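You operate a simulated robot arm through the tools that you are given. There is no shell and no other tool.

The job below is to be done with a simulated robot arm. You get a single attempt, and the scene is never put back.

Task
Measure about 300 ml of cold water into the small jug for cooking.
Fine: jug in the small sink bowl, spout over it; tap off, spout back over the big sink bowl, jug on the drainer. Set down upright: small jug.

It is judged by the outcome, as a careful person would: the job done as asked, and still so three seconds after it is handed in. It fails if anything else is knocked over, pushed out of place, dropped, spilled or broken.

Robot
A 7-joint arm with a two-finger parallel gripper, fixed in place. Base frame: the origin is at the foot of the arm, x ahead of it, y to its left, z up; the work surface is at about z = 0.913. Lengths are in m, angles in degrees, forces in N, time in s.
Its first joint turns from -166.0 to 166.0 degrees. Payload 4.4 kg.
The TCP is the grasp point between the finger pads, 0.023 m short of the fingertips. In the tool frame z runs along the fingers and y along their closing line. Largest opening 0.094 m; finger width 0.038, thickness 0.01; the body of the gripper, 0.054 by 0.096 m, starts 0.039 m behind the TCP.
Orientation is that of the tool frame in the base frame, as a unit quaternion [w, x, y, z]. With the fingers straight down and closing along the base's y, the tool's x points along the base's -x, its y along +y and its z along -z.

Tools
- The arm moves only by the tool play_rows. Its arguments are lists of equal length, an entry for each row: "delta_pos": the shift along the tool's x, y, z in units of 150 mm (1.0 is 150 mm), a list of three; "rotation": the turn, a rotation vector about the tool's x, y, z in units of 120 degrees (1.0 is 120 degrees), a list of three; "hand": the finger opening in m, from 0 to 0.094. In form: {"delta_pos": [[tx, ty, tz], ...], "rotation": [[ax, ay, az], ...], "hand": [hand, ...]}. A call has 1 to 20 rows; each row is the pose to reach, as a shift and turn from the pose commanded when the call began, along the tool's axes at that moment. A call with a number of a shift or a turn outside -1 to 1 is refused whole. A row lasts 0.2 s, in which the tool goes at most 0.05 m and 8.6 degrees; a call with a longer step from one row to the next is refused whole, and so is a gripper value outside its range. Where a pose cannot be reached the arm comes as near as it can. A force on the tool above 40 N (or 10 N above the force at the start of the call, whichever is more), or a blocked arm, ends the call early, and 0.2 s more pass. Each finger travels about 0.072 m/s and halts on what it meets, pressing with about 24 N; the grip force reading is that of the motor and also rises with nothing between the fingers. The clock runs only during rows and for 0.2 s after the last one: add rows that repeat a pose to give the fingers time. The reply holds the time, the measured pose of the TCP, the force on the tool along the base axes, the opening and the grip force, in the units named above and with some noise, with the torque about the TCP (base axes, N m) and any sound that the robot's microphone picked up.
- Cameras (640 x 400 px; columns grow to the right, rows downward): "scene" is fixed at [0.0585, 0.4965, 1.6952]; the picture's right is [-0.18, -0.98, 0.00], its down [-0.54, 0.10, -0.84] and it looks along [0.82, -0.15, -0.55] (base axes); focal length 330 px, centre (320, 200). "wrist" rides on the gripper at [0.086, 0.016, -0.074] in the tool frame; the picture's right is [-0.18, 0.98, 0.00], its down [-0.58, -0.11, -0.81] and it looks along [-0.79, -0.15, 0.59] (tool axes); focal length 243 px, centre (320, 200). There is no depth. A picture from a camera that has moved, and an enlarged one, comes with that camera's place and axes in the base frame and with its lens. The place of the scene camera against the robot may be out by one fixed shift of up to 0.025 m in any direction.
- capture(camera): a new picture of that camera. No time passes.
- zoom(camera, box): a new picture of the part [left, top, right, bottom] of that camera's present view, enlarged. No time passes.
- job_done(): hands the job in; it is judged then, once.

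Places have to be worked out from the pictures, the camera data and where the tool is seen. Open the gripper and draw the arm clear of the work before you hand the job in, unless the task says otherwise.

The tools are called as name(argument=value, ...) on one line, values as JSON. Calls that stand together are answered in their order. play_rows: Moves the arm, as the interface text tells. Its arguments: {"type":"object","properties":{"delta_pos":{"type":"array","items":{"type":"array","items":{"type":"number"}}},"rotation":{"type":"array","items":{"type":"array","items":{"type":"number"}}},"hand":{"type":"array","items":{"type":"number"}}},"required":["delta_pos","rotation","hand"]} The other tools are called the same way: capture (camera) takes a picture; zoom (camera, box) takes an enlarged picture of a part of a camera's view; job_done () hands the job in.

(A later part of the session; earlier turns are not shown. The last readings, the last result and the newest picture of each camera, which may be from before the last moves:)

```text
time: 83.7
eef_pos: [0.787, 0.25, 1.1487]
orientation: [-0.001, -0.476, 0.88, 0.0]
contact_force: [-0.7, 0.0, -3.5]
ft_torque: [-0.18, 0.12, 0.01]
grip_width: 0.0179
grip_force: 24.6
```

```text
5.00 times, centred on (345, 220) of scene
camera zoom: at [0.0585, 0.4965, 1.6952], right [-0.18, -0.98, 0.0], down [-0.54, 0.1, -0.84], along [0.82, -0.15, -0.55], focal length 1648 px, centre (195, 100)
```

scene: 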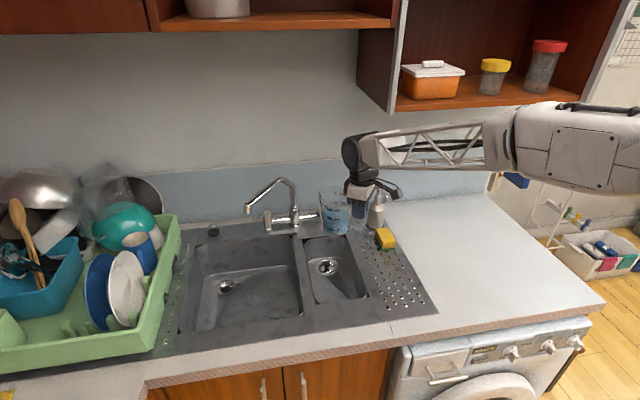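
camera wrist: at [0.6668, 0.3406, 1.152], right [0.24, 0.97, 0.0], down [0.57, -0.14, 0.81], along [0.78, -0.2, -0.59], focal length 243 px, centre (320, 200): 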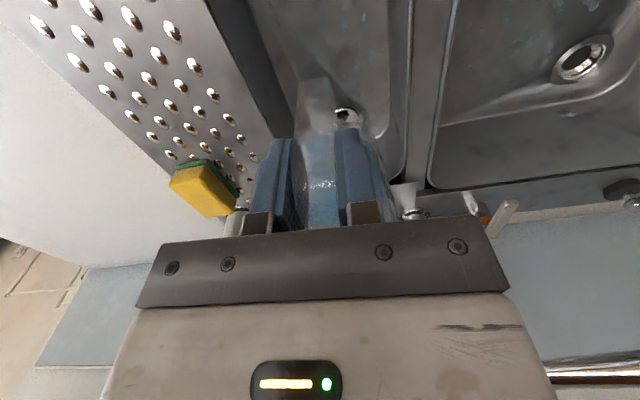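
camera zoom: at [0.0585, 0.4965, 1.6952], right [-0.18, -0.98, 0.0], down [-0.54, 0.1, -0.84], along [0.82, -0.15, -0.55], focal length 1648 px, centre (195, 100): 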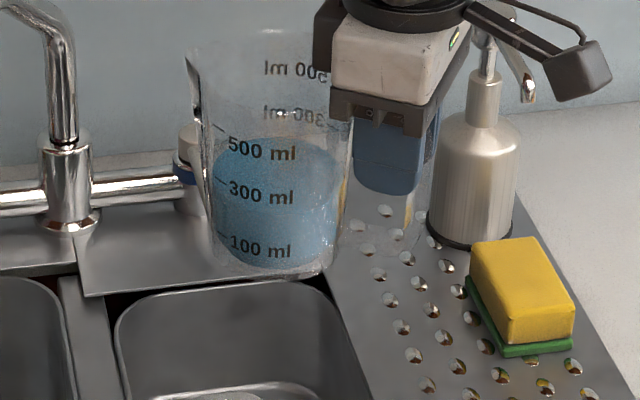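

Now it's legible: 100, 300 and 500 ml. I'm zooming in on the surface against the 300 ml tick.

zoom(camera="scene", box=[345, 190, 382, 245])

zoom(camera="scene", box=[316, 190, 352, 240])

```text
7.27 times, centred on (364, 218) of scene
camera zoom: at [0.0585, 0.4965, 1.6952], right [-0.18, -0.98, 0.0], down [-0.54, 0.1, -0.84], along [0.82, -0.15, -0.55], focal length 2397 px, centre (4, 73)
```

zoom: 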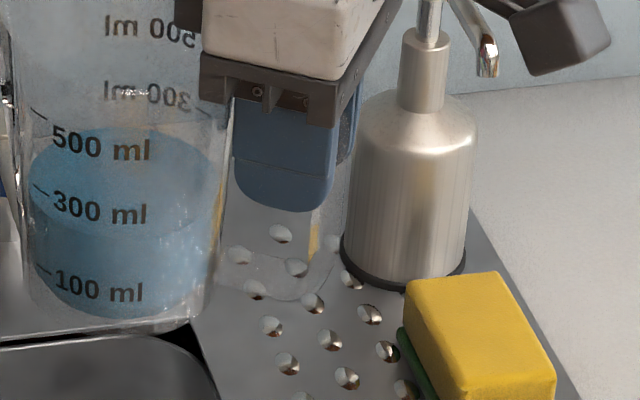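

```text
8.00 times, centred on (334, 215) of scene
camera zoom: at [0.0585, 0.4965, 1.6952], right [-0.18, -0.98, 0.0], down [-0.54, 0.1, -0.84], along [0.82, -0.15, -0.55], focal length 2636 px, centre (208, 80)
```

zoom: 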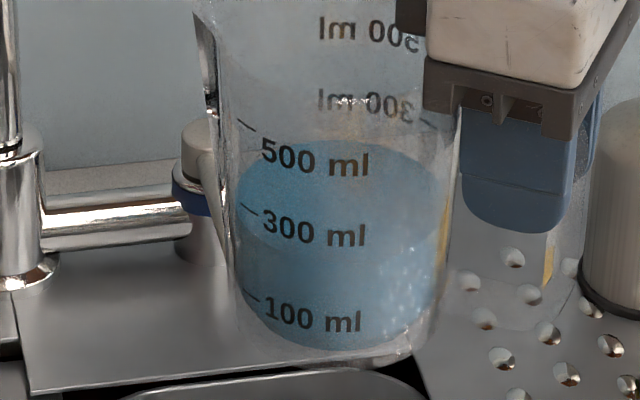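

zoom(camera="scene", box=[321, 203, 351, 237])

zoom(camera="scene", box=[320, 210, 337, 226])

```text
11.76 times, centred on (336, 220) of scene
camera zoom: at [0.0585, 0.4965, 1.6952], right [-0.18, -0.98, 0.0], down [-0.54, 0.1, -0.84], along [0.82, -0.15, -0.55], focal length 3877 px, centre (132, -35)
```

zoom: 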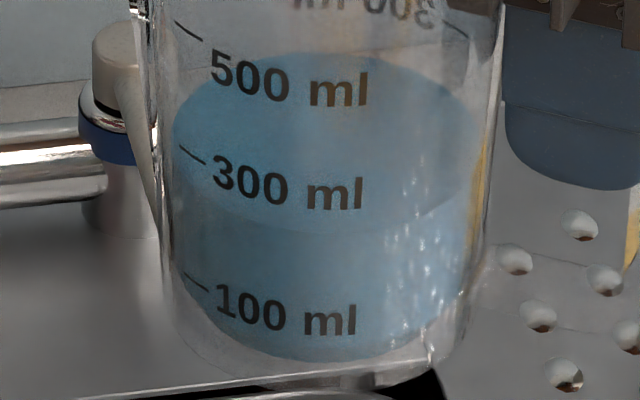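

```text
16.00 times, centred on (328, 218) of scene
camera zoom: at [0.0585, 0.4965, 1.6952], right [-0.18, -0.98, 0.0], down [-0.54, 0.1, -0.84], along [0.82, -0.15, -0.55], focal length 5273 px, centre (184, -88)
```

zoom: 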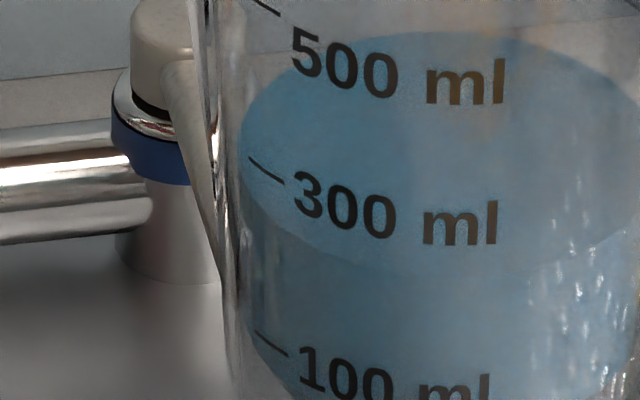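

The scale now shows the level clearly below the 300 tick, at about 245 ml. That agrees with the weight, so I need roughly 55 ml more (about 3 s at 19 ml/s). I'll put the jug back in the small bowl and top it up, starting by turning back over the bowl.

play_rows(delta_pos=[[-0.032, 0.057, 0.0], [-0.065, 0.115, 0.0], [-0.097, 0.172, 0.06], [-0.129, 0.23, 0.14], [-0.161, 0.287, 0.22], [-0.194, 0.345, 0.3], [-0.226, 0.402, 0.39], [-0.258, 0.46, 0.485]], rotation=[[0, 0, 0.0625], [0, 0, 0.125], [0, 0, 0.1875], [0, 0, 0.25], [0, 0, 0.3125], [0, 0, 0.375], [0, 0, 0.4375], [0, 0, 0.5]], hand=[0, 0, 0, 0, 0, 0, 0, 0])

capture(camera="wrist")

```text
time: 85.5
eef_pos: [0.7491, 0.3209, 1.0766]
orientation: [0.0, 0.031, 1.0, -0.001]
contact_force: [-0.4, 0.9, -3.4]
ft_torque: [0.0, 0.24, 0.01]
grip_width: 0.0179
grip_force: 23.8
```

```text
taken
camera wrist: at [0.6647, 0.3426, 1.1533], right [0.25, 0.97, 0.0], down [0.57, -0.14, 0.81], along [0.78, -0.2, -0.59], focal length 243 px, centre (320, 200)
```

wrist: 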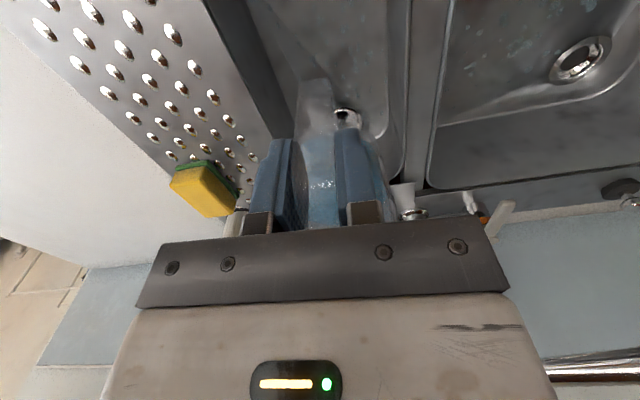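

Back over the bowl in the same pose as before. I'm lowering into it.

play_rows(delta_pos=[[0, 0, 0.15], [0, 0, 0.33], [0, 0, 0.51], [0, 0, 0.69], [0, 0, 0.87], [0, 0, 0.987]], rotation=[[0, 0, 0], [0, 0, 0], [0, 0, 0], [0, 0, 0], [0, 0, 0], [0, 0, 0]], hand=[0, 0, 0, 0, 0, 0])

play_rows(delta_pos=[[0, 0, 0.05], [0, 0, 0.1], [0, 0, 0.14], [0, 0, 0.16]], rotation=[[0, 0, 0], [0, 0, 0], [0, 0, 0], [0, 0, 0]], hand=[0, 0, 0, 0])

```text
time: 86.9
eef_pos: [0.7512, 0.3216, 0.9305]
orientation: [0.0, 0.031, 1.0, -0.001]
contact_force: [-0.8, -0.3, -2.7]
ft_torque: [0.02, 0.24, 0.02]
grip_width: 0.0181
grip_force: 24.0
```

```text
time: 87.9
eef_pos: [0.7503, 0.3197, 0.9062]
orientation: [-0.001, 0.031, 1.0, 0.0]
contact_force: [0.5, 0.2, -3.2]
ft_torque: [-0.01, 0.26, -0.01]
grip_width: 0.018
grip_force: 23.7
```

Only about 9 mm are left, so I'm going down in small steps until the floor takes the load.

play_rows(delta_pos=[[0, 0, 0.02], [0, 0, 0.035], [0, 0, 0.05]], rotation=[[0, 0, 0], [0, 0, 0], [0, 0, 0]], hand=[0, 0, 0])

play_rows(delta_pos=[[0, 0, 0.01], [0, 0, 0.013]], rotation=[[0, 0, 0], [0, 0, 0]], hand=[0, 0])

```text
time: 88.7
eef_pos: [0.7486, 0.3203, 0.8978]
orientation: [-0.001, 0.03, 1.0, 0.0]
contact_force: [-0.3, 0.5, -3.9]
ft_torque: [0.04, 0.22, 0.0]
grip_width: 0.0181
grip_force: 23.6
```

```text
time: 89.3
eef_pos: [0.7507, 0.3199, 0.8973]
orientation: [-0.001, 0.029, 1.0, 0.0]
contact_force: [-8.2, 0.0, 17.5]
ft_torque: [0.21, 0.05, 0.06]
grip_width: 0.0178
grip_force: 23.5
```

Contact at 0.897, as before. I'm opening the fingers and rising.

play_rows(delta_pos=[[0, 0, -0.007], [0, 0, -0.007], [0, 0, -0.007], [0, 0, -0.007]], rotation=[[0, 0, 0], [0, 0, 0], [0, 0, 0], [0, 0, 0]], hand=[0.025, 0.035, 0.045, 0.055])

play_rows(delta_pos=[[0, 0, -0.1], [0, 0, -0.3], [0, 0, -0.55], [0, 0, -0.8], [0, 0, -1.0]], rotation=[[0, 0, 0], [0, 0, 0], [0, 0, 0], [0, 0, 0], [0, 0, 0]], hand=[0.055, 0.055, 0.055, 0.055, 0.055])

capture(camera="wrist")

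zoom(camera="scene", box=[280, 200, 400, 310])

```text
time: 90.3
eef_pos: [0.7507, 0.3201, 0.8963]
orientation: [-0.001, 0.03, 1.0, 0.0]
contact_force: [0.1, -0.6, 0.6]
ft_torque: [0.0, 0.01, -0.01]
grip_width: 0.0552
grip_force: 0.2
```

```text
time: 91.5
eef_pos: [0.7499, 0.3219, 1.0445]
orientation: [-0.001, 0.031, 1.0, -0.001]
contact_force: [-0.4, -0.6, -0.4]
ft_torque: [0.01, 0.0, 0.0]
grip_width: 0.055
grip_force: 0.1
```

```text
taken
camera wrist: at [0.6658, 0.3439, 1.1205], right [0.24, 0.97, 0.0], down [0.58, -0.14, 0.81], along [0.78, -0.2, -0.59], focal length 243 px, centre (320, 200)
```

wrist: 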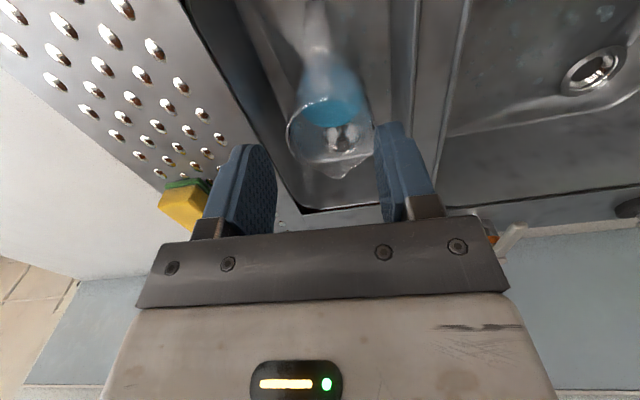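

```text
3.64 times, centred on (340, 255) of scene
camera zoom: at [0.0585, 0.4965, 1.6952], right [-0.18, -0.98, 0.0], down [-0.54, 0.1, -0.84], along [0.82, -0.15, -0.55], focal length 1198 px, centre (247, 0)
```

zoom: 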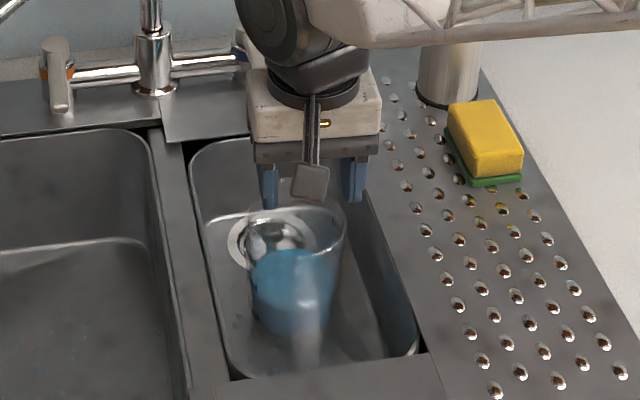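

The jug stands upright again. I'm repeating the spout swing: rising, tilting forward and going to the left of the nozzle.

play_rows(delta_pos=[[0.083, -0.005, -0.24], [0.167, -0.01, -0.48], [0.25, -0.015, -0.72], [0.333, -0.02, -0.967]], rotation=[[0, 0, 0], [0, 0, 0], [0, 0, 0], [0, 0, 0]], hand=[0.05, 0.04, 0.03, 0.02])

play_rows(delta_pos=[[0.007, 0.116, -0.058], [0.014, 0.233, -0.117], [0.021, 0.349, -0.175], [0.028, 0.466, -0.233], [0.035, 0.582, -0.292], [0.042, 0.698, -0.35], [0.049, 0.815, -0.409], [0.056, 0.931, -0.467]], rotation=[[0, -0.0625, 0], [0, -0.125, 0], [0, -0.1875, 0], [0, -0.25, 0], [0, -0.3125, 0], [0, -0.375, 0], [0, -0.4375, 0], [0, -0.5, 0]], hand=[0, 0, 0, 0, 0, 0, 0, 0])

play_rows(delta_pos=[[0.077, 0.235, 0.067], [0.155, 0.47, 0.134], [0.232, 0.705, 0.201], [0.309, 0.94, 0.268]], rotation=[[0, 0, 0], [0, 0, 0], [0, 0, 0], [0, 0, 0]], hand=[0, 0, 0, 0])

capture(camera="wrist")

capture(camera="scene")

```text
time: 92.5
eef_pos: [0.6995, 0.3244, 1.1897]
orientation: [-0.001, 0.03, 1.0, 0.0]
contact_force: [0.1, -0.2, -0.3]
ft_torque: [0.03, 0.0, 0.01]
grip_width: 0.0201
grip_force: 0.0
```

```text
time: 94.3
eef_pos: [0.7017, 0.4611, 1.2618]
orientation: [0.5, 0.027, 0.865, -0.016]
contact_force: [0.0, 0.5, 0.3]
ft_torque: [-0.01, -0.01, -0.01]
grip_width: 0.0
grip_force: 24.3
```

```text
time: 95.3
eef_pos: [0.7269, 0.602, 1.1983]
orientation: [0.5, 0.026, 0.865, -0.015]
contact_force: [-0.2, 0.7, 0.5]
ft_torque: [-0.01, 0.01, -0.01]
grip_width: 0.0
grip_force: 24.2
```

```text
taken
camera wrist: at [0.6216, 0.6234, 1.1633], right [0.15, 0.98, 0.16], down [-0.41, -0.08, 0.91], along [0.9, -0.2, 0.39], focal length 243 px, centre (320, 200)
```

wrist: 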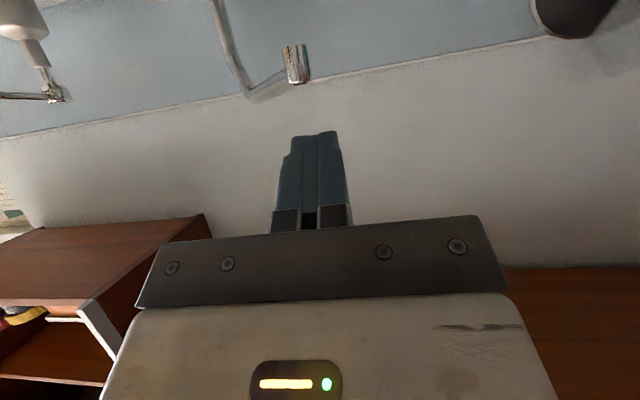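

```text
taken
```

scene: 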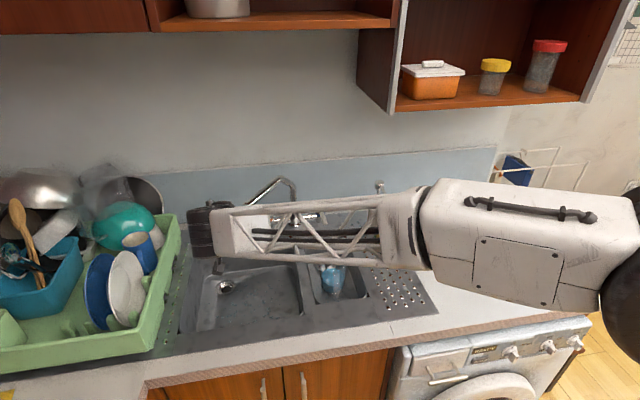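

The nozzle is at (0.872, 0.567). I'm lowering and advancing along its left side.

play_rows(delta_pos=[[0.1, 0.04, 0.18], [0.2, 0.08, 0.364], [0.081, 0.094, 0.572], [-0.038, 0.108, 0.78], [-0.158, 0.122, 0.987]], rotation=[[0, 0, 0], [0, 0, 0], [0, 0, 0], [0, 0, 0], [0, 0, 0]], hand=[0, 0, 0, 0, 0])

capture(camera="wrist")

```text
time: 96.5
eef_pos: [0.8619, 0.6127, 1.147]
orientation: [0.5, 0.026, 0.866, -0.015]
contact_force: [-0.3, -0.1, 0.1]
ft_torque: [-0.01, -0.02, 0.0]
grip_width: 0.0002
grip_force: 24.1
```

```text
taken
camera wrist: at [0.7576, 0.6348, 1.1109], right [0.15, 0.98, 0.16], down [-0.41, -0.08, 0.91], along [0.9, -0.2, 0.39], focal length 243 px, centre (320, 200)
```

wrist: 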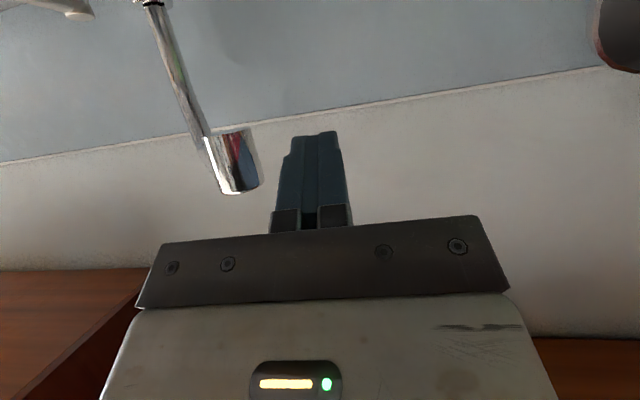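

I'm sweeping the spout back over the small bowl along the same arc as before.

play_rows(delta_pos=[[0.033, -0.235, -0.058], [0.064, -0.403, -0.113], [0.093, -0.53, -0.165], [0.114, -0.663, -0.201], [0.135, -0.795, -0.238], [0.145, -0.937, -0.257]], rotation=[[0, 0, 0], [0, 0, 0], [0, 0, 0], [0, 0, 0], [0, 0, 0], [0, 0, 0]], hand=[0, 0, 0, 0, 0, 0])

play_rows(delta_pos=[[0.004, -0.137, -0.008], [0.003, -0.274, -0.007], [-0.005, -0.417, 0.006], [-0.017, -0.552, 0.028], [-0.036, -0.69, 0.061], [-0.056, -0.801, 0.095], [-0.078, -0.899, 0.132], [-0.078, -0.899, 0.132]], rotation=[[0, 0, 0], [0, 0, 0], [0, 0, 0], [0, 0, 0], [0, 0, 0], [0, 0, 0], [0, 0, 0], [0, 0, 0]], hand=[0, 0, 0, 0, 0, 0, 0, 0])

capture(camera="wrist")

capture(camera="scene")

```text
time: 97.9
eef_pos: [0.8107, 0.4732, 1.1457]
orientation: [0.498, 0.025, 0.866, -0.016]
contact_force: [-0.7, 0.3, -0.8]
ft_torque: [0.05, 0.02, 0.0]
grip_width: 0.0
grip_force: 24.0
```

```text
time: 99.7
eef_pos: [0.8245, 0.3378, 1.1476]
orientation: [0.499, 0.026, 0.866, -0.016]
contact_force: [0.1, 0.0, -0.3]
ft_torque: [0.05, 0.0, 0.0]
grip_width: 0.0
grip_force: 23.8
```

```text
taken
camera wrist: at [0.7186, 0.3607, 1.1121], right [0.15, 0.98, 0.16], down [-0.41, -0.08, 0.91], along [0.9, -0.2, 0.39], focal length 243 px, centre (320, 200)
```

wrist: 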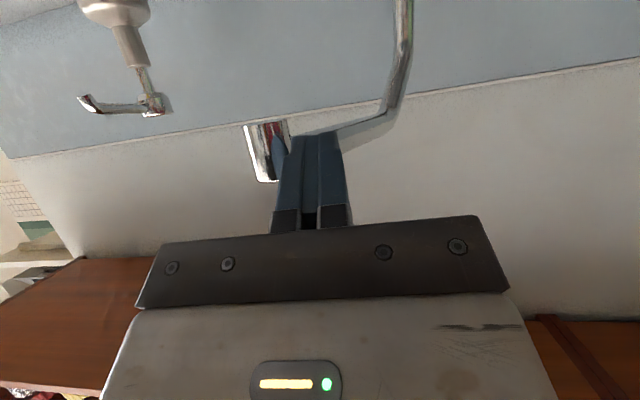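

```text
taken
```

scene: 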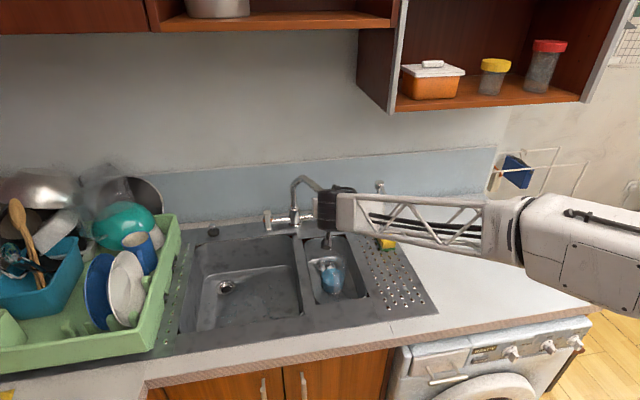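

The spout is back over the jug in the same place. I'm backing off and swinging the tool to the right side again, with slightly less yaw this time.

play_rows(delta_pos=[[0.003, 0.1, -0.005], [0.137, 0.117, -0.237], [0.269, 0.101, -0.469], [0.402, 0.086, -0.7]], rotation=[[0, 0, 0], [0, 0, 0], [0, 0, 0], [0, 0, 0]], hand=[0, 0, 0, 0])

play_rows(delta_pos=[[-0.082, -0.144, -0.037], [-0.163, -0.288, -0.074], [-0.245, -0.432, -0.111], [-0.326, -0.576, -0.148], [-0.408, -0.72, -0.185], [-0.489, -0.864, -0.222]], rotation=[[-0.0475, 0, -0.0273], [-0.095, 0, -0.0547], [-0.1425, 0.0005, -0.082], [-0.19, 0.001, -0.109], [-0.2375, 0.001, -0.1367], [-0.285, 0.001, -0.164]], hand=[0, 0, 0, 0, 0, 0])

capture(camera="wrist")

zoom(camera="scene", box=[280, 165, 390, 310])

```text
time: 100.7
eef_pos: [0.7008, 0.353, 1.1469]
orientation: [0.499, 0.026, 0.866, -0.016]
contact_force: [0.2, 0.8, 0.0]
ft_torque: [0.0, -0.03, -0.02]
grip_width: 0.0
grip_force: 23.5
```

```text
time: 102.3
eef_pos: [0.6689, 0.2182, 1.3029]
orientation: [0.518, -0.267, 0.798, 0.153]
contact_force: [-0.3, 0.0, -1.7]
ft_torque: [0.05, -0.07, -0.01]
grip_width: 0.0001
grip_force: 24.1
out of reach, approached as far as the arm can: row 5
stopped in row 6: the arm was blocked; the commanded pose is now the measured one
```

```text
taken
camera wrist: at [0.5769, 0.1694, 1.2573], right [-0.51, 0.85, 0.14], down [-0.35, -0.35, 0.87], along [0.78, 0.4, 0.48], focal length 243 px, centre (320, 200)
```

wrist: 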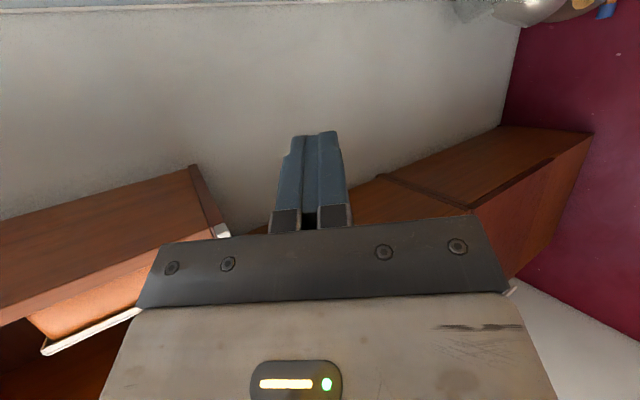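

```text
2.76 times, centred on (335, 238) of scene
camera zoom: at [0.0585, 0.4965, 1.6952], right [-0.18, -0.98, 0.0], down [-0.54, 0.1, -0.84], along [0.82, -0.15, -0.55], focal length 909 px, centre (279, 97)
```

zoom: 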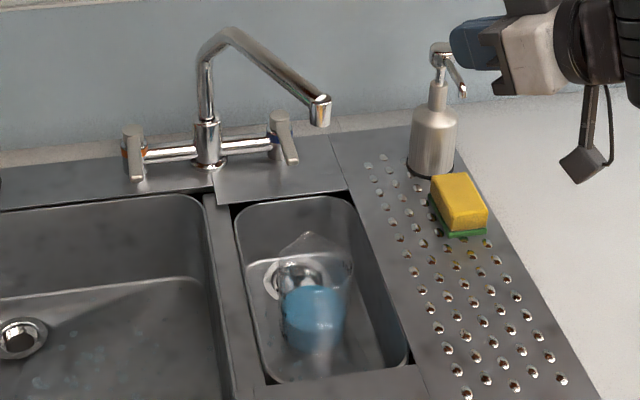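

The arm is a bit higher and further back than asked but fine. The nozzle and jug haven't moved. I'm reducing tilt to 45° and advancing.

play_rows(delta_pos=[[0.086, -0.085, 0.181], [0.172, -0.17, 0.362], [0.257, -0.255, 0.544], [0.343, -0.34, 0.725], [0.429, -0.425, 0.906]], rotation=[[0, 0.0334, 0], [0, 0.0668, 0], [0, 0.1, 0], [0, 0.1336, 0], [0, 0.167, 0]], hand=[0, 0, 0, 0, 0])

capture(camera="wrist")

```text
time: 103.5
eef_pos: [0.786, 0.2203, 1.1902]
orientation: [0.37, -0.29, 0.876, 0.104]
contact_force: [0.0, -0.6, 0.6]
ft_torque: [-0.03, -0.01, -0.06]
grip_width: 0.0
grip_force: 23.7
```

```text
taken
camera wrist: at [0.6858, 0.1652, 1.1819], right [-0.47, 0.88, 0.1], down [-0.09, -0.16, 0.98], along [0.88, 0.46, 0.15], focal length 243 px, centre (320, 200)
```

wrist: 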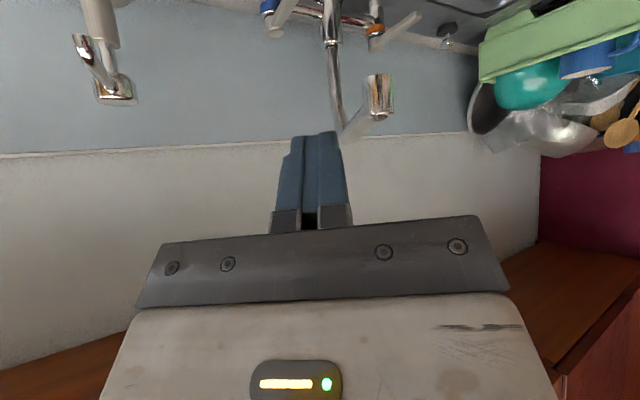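

The orientation matches the earlier lever approach. I'm moving via the right of the nozzle to the pre-lever pose.

play_rows(delta_pos=[[0.033, -0.094, 0.255], [0.067, -0.187, 0.51], [0.1, -0.281, 0.765]], rotation=[[0, 0, 0], [0, 0, 0], [0, 0, 0]], hand=[0, 0, 0])

play_rows(delta_pos=[[-0.027, 0.019, 0.228], [-0.054, 0.037, 0.457], [-0.081, 0.056, 0.685], [-0.081, 0.056, 0.685]], rotation=[[0, 0, 0], [0, 0, 0], [0, 0, 0], [0, 0, 0]], hand=[0.0, 0.0, 0.03, 0.055])

capture(camera="wrist")

zoom(camera="scene", box=[280, 165, 400, 265])

```text
time: 104.3
eef_pos: [0.8686, 0.2243, 1.1011]
orientation: [0.371, -0.29, 0.876, 0.105]
contact_force: [0.0, 0.7, 0.9]
ft_torque: [0.01, 0.04, -0.02]
grip_width: 0.0001
grip_force: 24.1
```

```text
time: 105.3
eef_pos: [0.9325, 0.2754, 1.0348]
orientation: [0.371, -0.289, 0.876, 0.104]
contact_force: [0.8, -0.3, -0.7]
ft_torque: [0.0, -0.04, 0.01]
grip_width: 0.0552
grip_force: 0.1
```

```text
taken
camera wrist: at [0.8321, 0.2222, 1.0276], right [-0.47, 0.88, 0.1], down [-0.09, -0.16, 0.98], along [0.88, 0.46, 0.15], focal length 243 px, centre (320, 200)
```

wrist: 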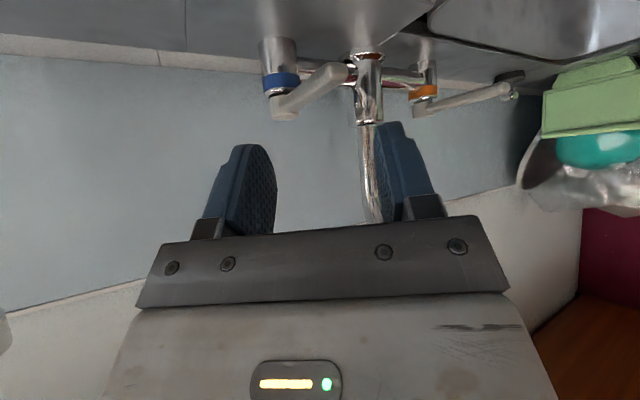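

```text
4.00 times, centred on (340, 215) of scene
camera zoom: at [0.0585, 0.4965, 1.6952], right [-0.18, -0.98, 0.0], down [-0.54, 0.1, -0.84], along [0.82, -0.15, -0.55], focal length 1318 px, centre (240, 140)
```

zoom: 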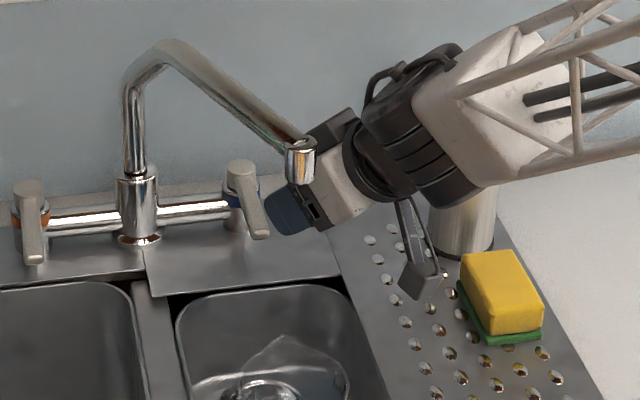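

Same view as the first approach. I'm inserting to straddle the lever.

play_rows(delta_pos=[[0.001, 0.001, 0.12], [0.001, 0.002, 0.24], [0.002, 0.003, 0.36], [0.002, 0.004, 0.46], [0.003, 0.004, 0.562]], rotation=[[0, 0, 0], [0, 0, 0], [0, 0, 0], [0, 0, 0], [0, 0, 0]], hand=[0.055, 0.055, 0.055, 0.055, 0.055])

capture(camera="wrist")

zoom(camera="scene", box=[280, 165, 400, 305])

```text
time: 106.5
eef_pos: [0.9822, 0.312, 0.9764]
orientation: [0.371, -0.289, 0.876, 0.105]
contact_force: [-1.1, -4.6, -0.5]
ft_torque: [0.02, 0.02, -0.19]
grip_width: 0.0563
grip_force: 1.5
```

```text
taken
camera wrist: at [0.8811, 0.2577, 0.9685], right [-0.47, 0.88, 0.1], down [-0.09, -0.16, 0.98], along [0.88, 0.45, 0.15], focal length 243 px, centre (320, 200)
```

wrist: 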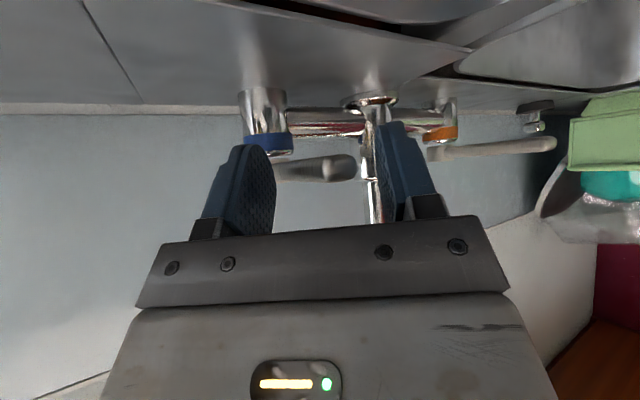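

```text
2.86 times, centred on (340, 235) of scene
camera zoom: at [0.0585, 0.4965, 1.6952], right [-0.18, -0.98, 0.0], down [-0.54, 0.1, -0.84], along [0.82, -0.15, -0.55], focal length 942 px, centre (263, 100)
```

zoom: 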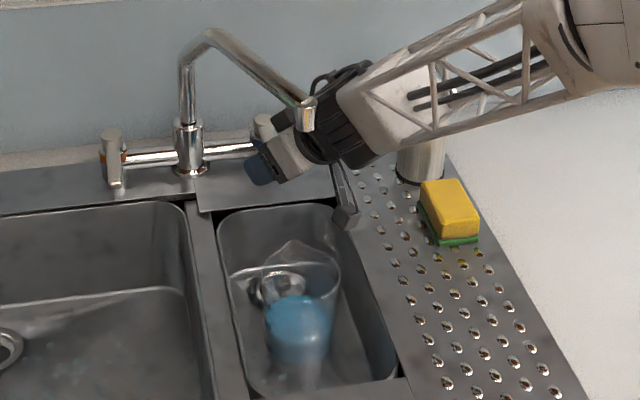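

Straddling again, lever closed. I'm taking a baseline of the water surface before opening.

zoom(camera="scene", box=[318, 256, 348, 296])

play_rows(delta_pos=[[0.02, -0.037, -0.018], [0.039, -0.074, -0.036], [0.059, -0.111, -0.054], [0.059, -0.111, -0.054], [0.059, -0.111, -0.054]], rotation=[[0, 0, 0], [0, 0, 0], [0, 0, 0], [0, 0, 0], [0, 0, 0]], hand=[0.055, 0.055, 0.055, 0.055, 0.055])

zoom(camera="scene", box=[318, 256, 348, 296])

capture(camera="wrist")

zoom(camera="scene", box=[280, 165, 400, 305])

```text
10.00 times, centred on (333, 276) of scene
camera zoom: at [0.0585, 0.4965, 1.6952], right [-0.18, -0.98, 0.0], down [-0.54, 0.1, -0.84], along [0.82, -0.15, -0.55], focal length 3296 px, centre (190, -560)
```

zoom: 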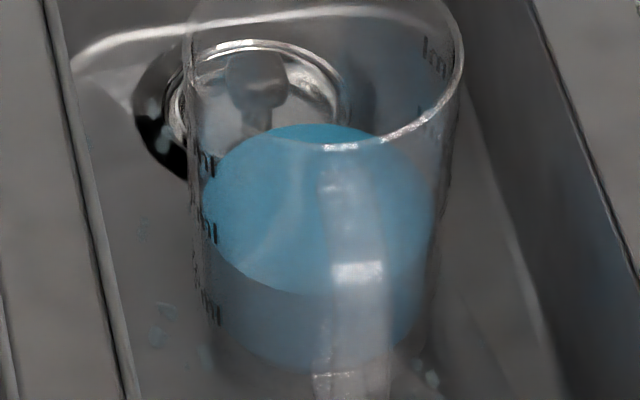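

```text
time: 107.7
eef_pos: [0.9805, 0.2925, 0.9758]
orientation: [0.371, -0.289, 0.876, 0.104]
contact_force: [-0.1, 0.3, 0.5]
ft_torque: [0.03, -0.01, 0.01]
grip_width: 0.0551
grip_force: 0.0
```

```text
10.00 times, centred on (333, 276) of scene
camera zoom: at [0.0585, 0.4965, 1.6952], right [-0.18, -0.98, 0.0], down [-0.54, 0.1, -0.84], along [0.82, -0.15, -0.55], focal length 3296 px, centre (190, -560)
```

zoom: 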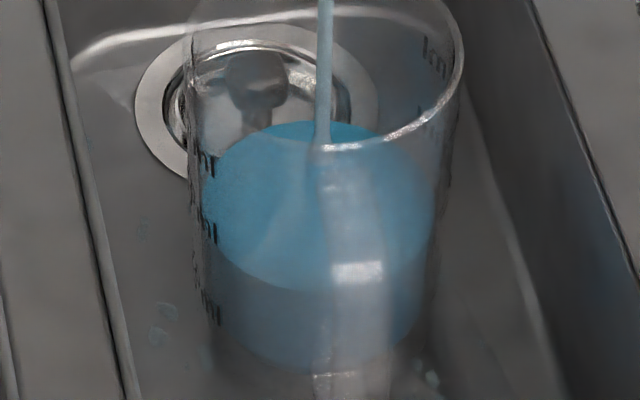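

```text
taken
camera wrist: at [0.8804, 0.2378, 0.9683], right [-0.47, 0.88, 0.1], down [-0.09, -0.16, 0.98], along [0.88, 0.46, 0.15], focal length 243 px, centre (320, 200)
```

wrist: 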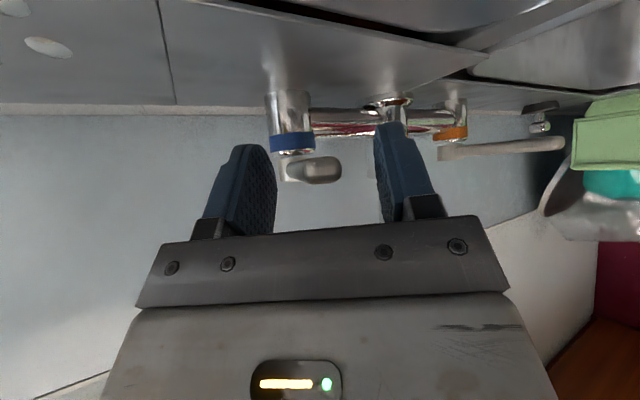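

```text
2.86 times, centred on (340, 235) of scene
camera zoom: at [0.0585, 0.4965, 1.6952], right [-0.18, -0.98, 0.0], down [-0.54, 0.1, -0.84], along [0.82, -0.15, -0.55], focal length 942 px, centre (263, 100)
```

zoom: 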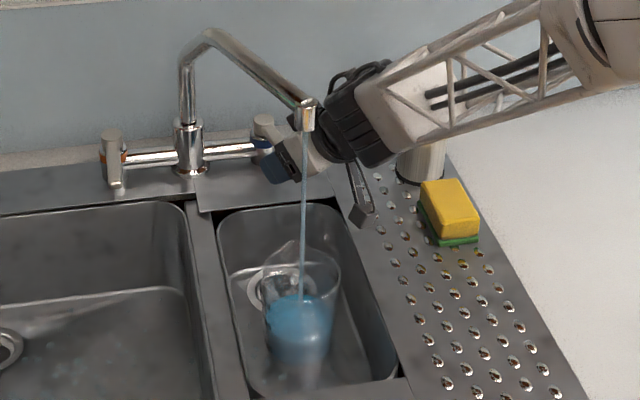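

Flowing again into the jug. I'm holding another 1.0 s and measuring.

play_rows(delta_pos=[[0, 0, 0], [0, 0, 0], [0, 0, 0], [0, 0, 0]], rotation=[[0, 0, 0], [0, 0, 0], [0, 0, 0], [0, 0, 0]], hand=[0.055, 0.055, 0.055, 0.055])

zoom(camera="scene", box=[318, 256, 348, 296])

```text
time: 108.7
eef_pos: [0.9803, 0.292, 0.9756]
orientation: [0.371, -0.289, 0.876, 0.104]
contact_force: [-0.2, 0.8, -0.9]
ft_torque: [0.01, 0.01, 0.03]
grip_width: 0.055
grip_force: 0.0
```

```text
10.00 times, centred on (333, 276) of scene
camera zoom: at [0.0585, 0.4965, 1.6952], right [-0.18, -0.98, 0.0], down [-0.54, 0.1, -0.84], along [0.82, -0.15, -0.55], focal length 3296 px, centre (190, -560)
```

zoom: 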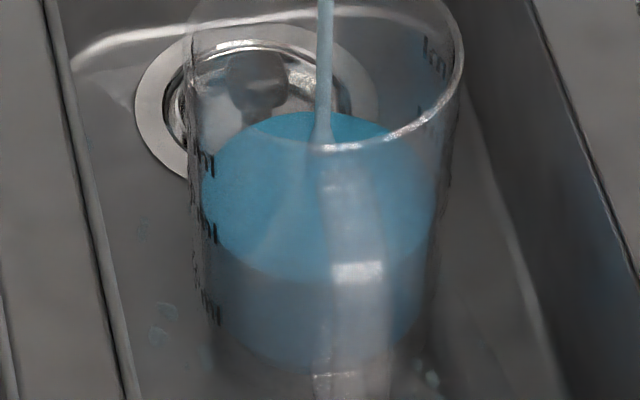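

The level has risen about half of what's needed, with a flow of about 22 ml/s. I'm holding 0.6 s and closing the lever.

play_rows(delta_pos=[[0, 0, 0], [0, 0, 0], [0, 0, 0], [-0.02, 0.037, 0.018], [-0.039, 0.074, 0.036], [-0.059, 0.111, 0.054], [-0.062, 0.116, 0.057]], rotation=[[0, 0, 0], [0, 0, 0], [0, 0, 0], [0, 0, 0], [0, 0, 0], [0, 0, 0], [0, 0, 0]], hand=[0.055, 0.055, 0.055, 0.055, 0.055, 0.055, 0.055])

zoom(camera="scene", box=[318, 256, 348, 296])

zoom(camera="scene", box=[280, 165, 400, 305])

capture(camera="wrist")

```text
time: 110.3
eef_pos: [0.9819, 0.314, 0.976]
orientation: [0.372, -0.288, 0.876, 0.105]
contact_force: [-5.5, -16.5, 1.1]
ft_torque: [-0.03, -0.02, -0.71]
grip_width: 0.0594
grip_force: 5.2
```

```text
10.00 times, centred on (333, 276) of scene
camera zoom: at [0.0585, 0.4965, 1.6952], right [-0.18, -0.98, 0.0], down [-0.54, 0.1, -0.84], along [0.82, -0.15, -0.55], focal length 3296 px, centre (190, -560)
```

zoom: 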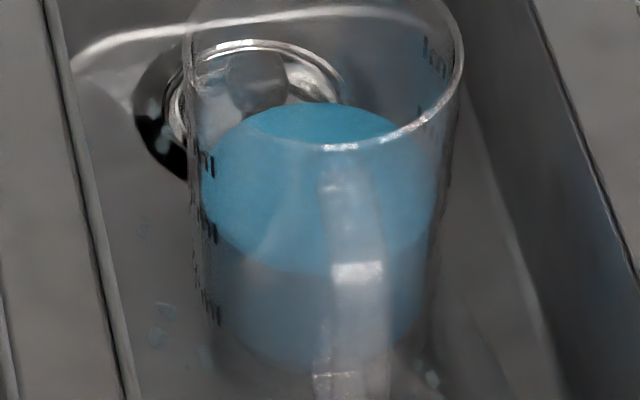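

```text
2.86 times, centred on (340, 235) of scene
camera zoom: at [0.0585, 0.4965, 1.6952], right [-0.18, -0.98, 0.0], down [-0.54, 0.1, -0.84], along [0.82, -0.15, -0.55], focal length 942 px, centre (263, 100)
```

zoom: 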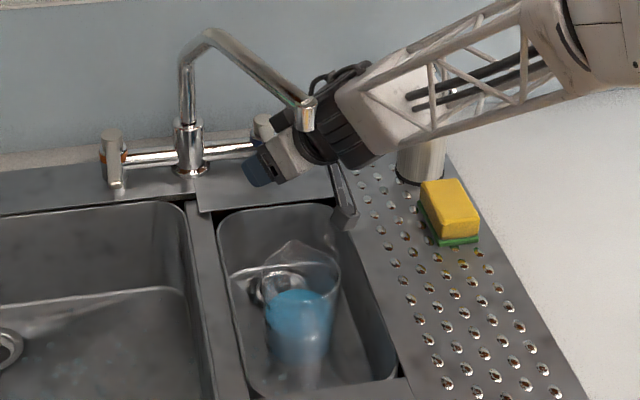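

```text
taken
camera wrist: at [0.8813, 0.2591, 0.9677], right [-0.47, 0.88, 0.1], down [-0.09, -0.16, 0.98], along [0.88, 0.45, 0.15], focal length 243 px, centre (320, 200)
```

wrist: 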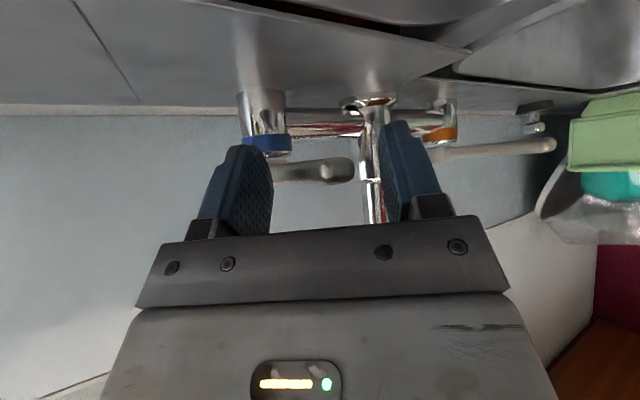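

The surface is up by about 10 mm (≈ +52 ml), so about 300 ml. The tap is closed with no stream. I'm releasing and backing out along the fingers.

play_rows(delta_pos=[[0.012, -0.024, -0.012], [0.012, -0.024, -0.15], [0.012, -0.024, -0.35], [0.012, -0.024, -0.55], [0.012, -0.024, -0.7]], rotation=[[0, 0, 0], [0, 0, 0], [0, 0, 0], [0, 0, 0], [0, 0, 0]], hand=[0.055, 0.055, 0.055, 0.055, 0.055])

capture(camera="wrist")

zoom(camera="scene", box=[280, 165, 400, 305])

```text
time: 111.5
eef_pos: [0.9211, 0.2691, 1.0478]
orientation: [0.37, -0.289, 0.877, 0.105]
contact_force: [-0.1, -1.5, -0.4]
ft_torque: [-0.01, -0.02, 0.0]
grip_width: 0.0549
grip_force: 0.0
```

```text
taken
camera wrist: at [0.8203, 0.2154, 1.0403], right [-0.47, 0.88, 0.1], down [-0.09, -0.16, 0.98], along [0.88, 0.46, 0.15], focal length 243 px, centre (320, 200)
```

wrist: 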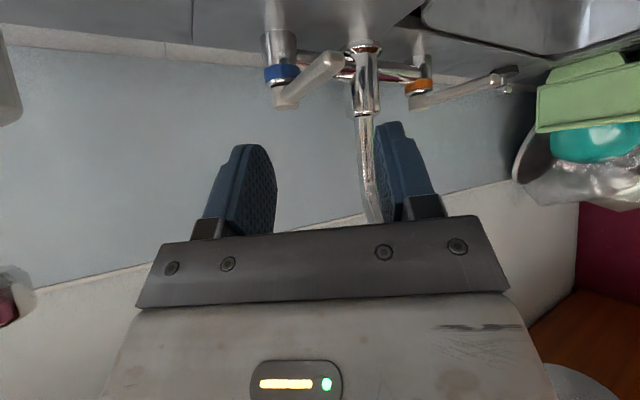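

```text
2.86 times, centred on (340, 235) of scene
camera zoom: at [0.0585, 0.4965, 1.6952], right [-0.18, -0.98, 0.0], down [-0.54, 0.1, -0.84], along [0.82, -0.15, -0.55], focal length 942 px, centre (263, 100)
```

zoom: 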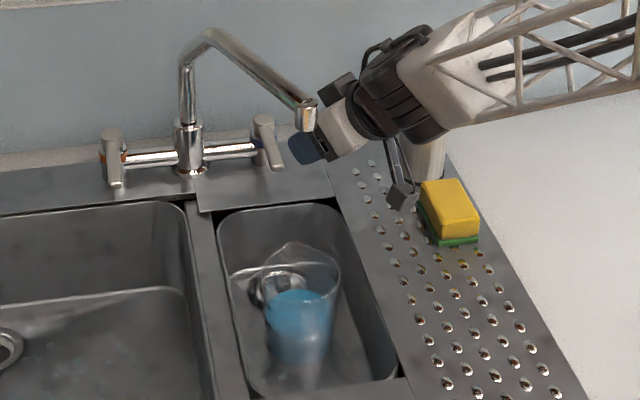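

The lever is closed and the jug undisturbed. I'm closing the fingers and moving back to the right of the nozzle, keeping the tilt.

play_rows(delta_pos=[[0.023, -0.017, -0.187], [0.047, -0.033, -0.373], [0.07, -0.05, -0.56]], rotation=[[0, 0, 0], [0, 0, 0], [0, 0, 0]], hand=[0.04, 0.02, 0.0])

play_rows(delta_pos=[[0.052, 0.09, -0.182], [0.103, 0.179, -0.365], [0.155, 0.269, -0.547]], rotation=[[0, -0.02, 0], [0, -0.04, 0], [0, -0.06, 0]], hand=[0, 0, 0])

capture(camera="wrist")

```text
time: 112.3
eef_pos: [0.8709, 0.2269, 1.1004]
orientation: [0.371, -0.289, 0.876, 0.105]
contact_force: [0.4, 0.1, -0.9]
ft_torque: [0.02, -0.03, 0.01]
grip_width: 0.0
grip_force: 24.5
```

```text
time: 113.1
eef_pos: [0.7851, 0.2158, 1.1393]
orientation: [0.424, -0.282, 0.852, 0.122]
contact_force: [-0.3, -0.4, 0.3]
ft_torque: [0.01, 0.01, 0.0]
grip_width: 0.0
grip_force: 24.1
```

```text
taken
camera wrist: at [0.6863, 0.1623, 1.1173], right [-0.49, 0.87, 0.12], down [-0.19, -0.23, 0.96], along [0.85, 0.44, 0.27], focal length 243 px, centre (320, 200)
```

wrist: 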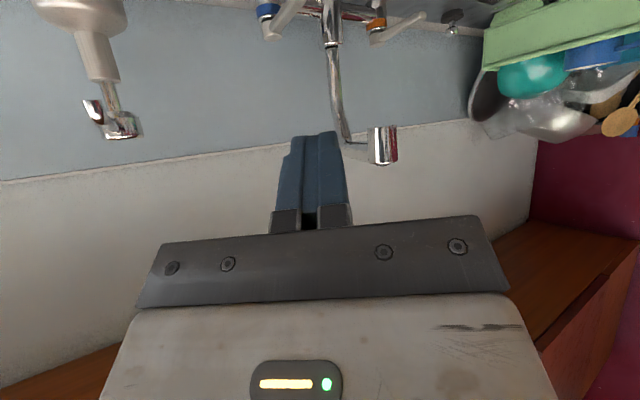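

I'm yawing back to straight ahead, right of and short of the nozzle.

play_rows(delta_pos=[[0.005, 0.089, -0.019], [0.01, 0.177, -0.039], [0.014, 0.266, -0.058], [0.019, 0.354, -0.078], [0.024, 0.443, -0.097]], rotation=[[0.045, 0.0018, 0.035], [0.09, 0.0035, 0.069], [0.134, 0.0053, 0.104], [0.179, 0.007, 0.138], [0.224, 0.0088, 0.173]], hand=[0, 0, 0, 0, 0])

capture(camera="wrist")

```text
time: 114.3
eef_pos: [0.7356, 0.2597, 1.1447]
orientation: [0.442, -0.021, 0.897, -0.006]
contact_force: [-0.6, -0.3, -0.1]
ft_torque: [0.03, -0.01, 0.01]
grip_width: 0.0
grip_force: 23.5
```

```text
taken
camera wrist: at [0.6243, 0.2713, 1.1236], right [0.08, 0.99, 0.12], down [-0.28, -0.09, 0.96], along [0.96, -0.11, 0.27], focal length 243 px, centre (320, 200)
```

wrist: 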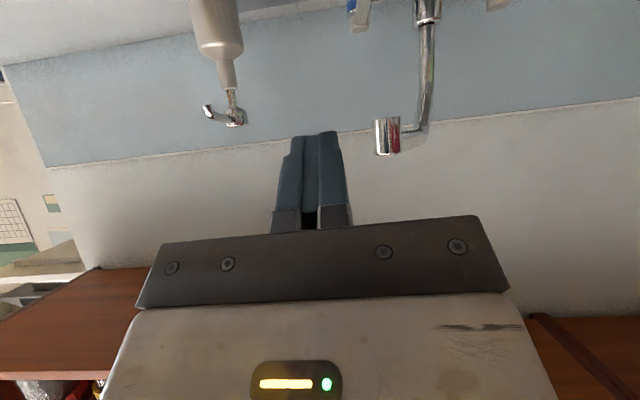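

Same set-up as before. I'm advancing to the nozzle's right side and sweeping the first half of the arc.

play_rows(delta_pos=[[-0.134, 0.02, 0.174], [-0.269, 0.041, 0.347], [-0.403, 0.061, 0.521]], rotation=[[0, 0, 0], [0, 0, 0], [0, 0, 0]], hand=[0, 0, 0])

play_rows(delta_pos=[[0.016, 0.09, -0.026], [0.045, 0.239, -0.07], [0.065, 0.373, -0.103], [0.077, 0.507, -0.125], [0.082, 0.648, -0.138], [0.08, 0.785, -0.142], [0.07, 0.921, -0.135]], rotation=[[0, 0, 0], [0, 0, 0], [0, 0, 0], [0, 0, 0], [0, 0, 0], [0, 0, 0], [0, 0, 0]], hand=[0, 0, 0, 0, 0, 0, 0])

capture(camera="wrist")

```text
time: 115.1
eef_pos: [0.8338, 0.2712, 1.142]
orientation: [0.443, -0.02, 0.896, -0.006]
contact_force: [-0.1, 0.2, 0.3]
ft_torque: [0.02, 0.0, -0.01]
grip_width: 0.0002
grip_force: 24.3
```

```text
time: 116.7
eef_pos: [0.8063, 0.4077, 1.1456]
orientation: [0.442, -0.02, 0.897, -0.007]
contact_force: [-0.1, 0.4, -0.5]
ft_torque: [0.02, 0.02, 0.03]
grip_width: 0.0
grip_force: 24.2
```

```text
taken
camera wrist: at [0.6949, 0.4196, 1.1238], right [0.08, 0.99, 0.12], down [-0.28, -0.09, 0.96], along [0.96, -0.11, 0.27], focal length 243 px, centre (320, 200)
```

wrist: 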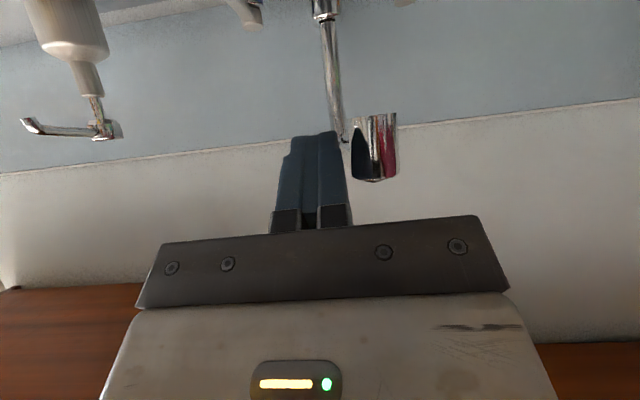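

I'm continuing the sweep until the nozzle is well over the big bowl.

play_rows(delta_pos=[[-0.024, 0.134, 0.025], [-0.05, 0.266, 0.052], [-0.08, 0.398, 0.085], [-0.12, 0.516, 0.131], [-0.161, 0.627, 0.18], [-0.206, 0.725, 0.233], [-0.245, 0.816, 0.279], [-0.265, 0.867, 0.303]], rotation=[[0, 0, 0], [0, 0, 0], [0, 0, 0], [0, 0, 0], [0, 0, 0], [0, 0, 0], [0, 0, 0], [0, 0, 0]], hand=[0, 0, 0, 0, 0, 0, 0, 0])

capture(camera="wrist")

```text
time: 118.5
eef_pos: [0.863, 0.5419, 1.1466]
orientation: [0.442, -0.02, 0.897, -0.007]
contact_force: [-0.6, 0.3, -0.3]
ft_torque: [0.03, -0.02, 0.02]
grip_width: 0.0002
grip_force: 23.9
```

```text
taken
camera wrist: at [0.7521, 0.5532, 1.1239], right [0.08, 0.99, 0.12], down [-0.28, -0.09, 0.95], along [0.96, -0.11, 0.27], focal length 243 px, centre (320, 200)
```

wrist: 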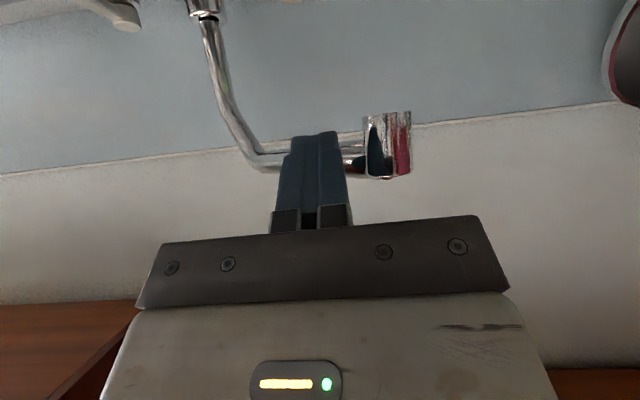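

The spout is back over the big bowl at about (0.88, 0.576). I'm backing out, rising and returning to tool-down.

play_rows(delta_pos=[[0.003, -0.06, 0], [0.163, -0.05, -0.21], [0.325, -0.04, -0.42], [0.49, -0.035, -0.634]], rotation=[[0, 0, 0], [0, 0, 0], [0, 0, 0], [0, 0, 0]], hand=[0, 0, 0, 0])

play_rows(delta_pos=[[-0.187, -0.124, -0.148], [-0.374, -0.247, -0.297], [-0.56, -0.371, -0.445], [-0.747, -0.494, -0.593]], rotation=[[0, 0, 0], [0, 0, 0], [0, 0, 0], [0, 0, 0]], hand=[0, 0, 0, 0])

play_rows(delta_pos=[[0.139, -0.113, -0.018], [0.277, -0.226, -0.037], [0.416, -0.339, -0.055], [0.554, -0.453, -0.074], [0.693, -0.566, -0.092], [0.831, -0.679, -0.111], [0.97, -0.792, -0.129]], rotation=[[0.0011, 0.0625, 0.0069], [0.0022, 0.125, 0.0138], [0.0033, 0.1875, 0.0207], [0.0045, 0.25, 0.0276], [0.0056, 0.3124, 0.0345], [0.0067, 0.3749, 0.0414], [0.0078, 0.4374, 0.0483]], hand=[0.01, 0.02, 0.03, 0.04, 0.05, 0.055, 0.055])

capture(camera="wrist")

capture(camera="scene")

```text
time: 119.5
eef_pos: [0.7462, 0.534, 1.142]
orientation: [0.442, -0.02, 0.897, -0.007]
contact_force: [-0.7, 0.9, 0.1]
ft_torque: [0.0, 0.01, -0.03]
grip_width: 0.0
grip_force: 24.2
```

```text
time: 120.5
eef_pos: [0.7416, 0.4623, 1.2896]
orientation: [0.443, -0.02, 0.896, -0.006]
contact_force: [-0.6, 0.2, -1.6]
ft_torque: [-0.01, 0.0, 0.0]
grip_width: 0.0002
grip_force: 24.0
```

```text
time: 122.1
eef_pos: [0.6436, 0.338, 1.189]
orientation: [-0.001, 0.031, 1.0, 0.0]
contact_force: [0.6, -0.3, 1.0]
ft_torque: [-0.04, 0.04, 0.03]
grip_width: 0.055
grip_force: 0.0
```

```text
taken
camera wrist: at [0.5595, 0.3601, 1.2657], right [0.25, 0.97, 0.0], down [0.57, -0.14, 0.81], along [0.78, -0.2, -0.59], focal length 243 px, centre (320, 200)
```

wrist: 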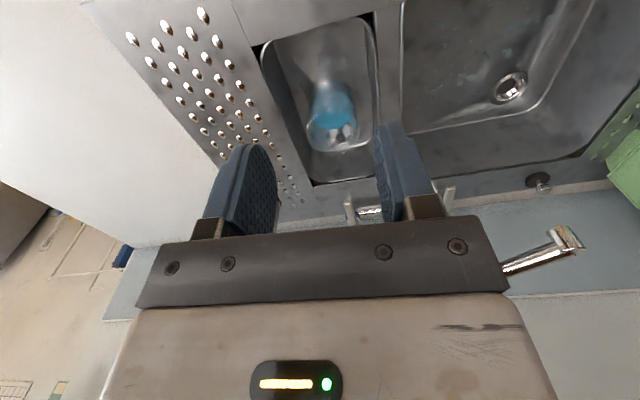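

```text
taken
```

scene: 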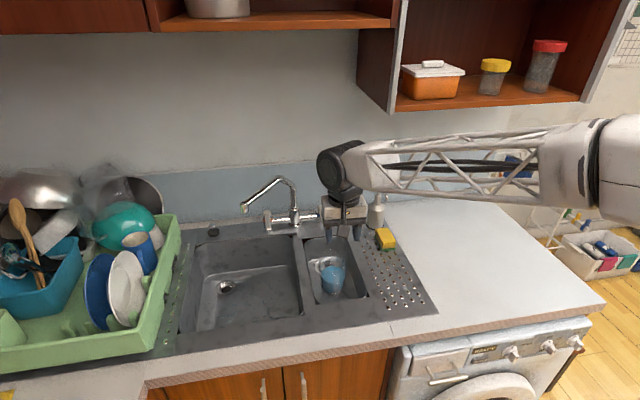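

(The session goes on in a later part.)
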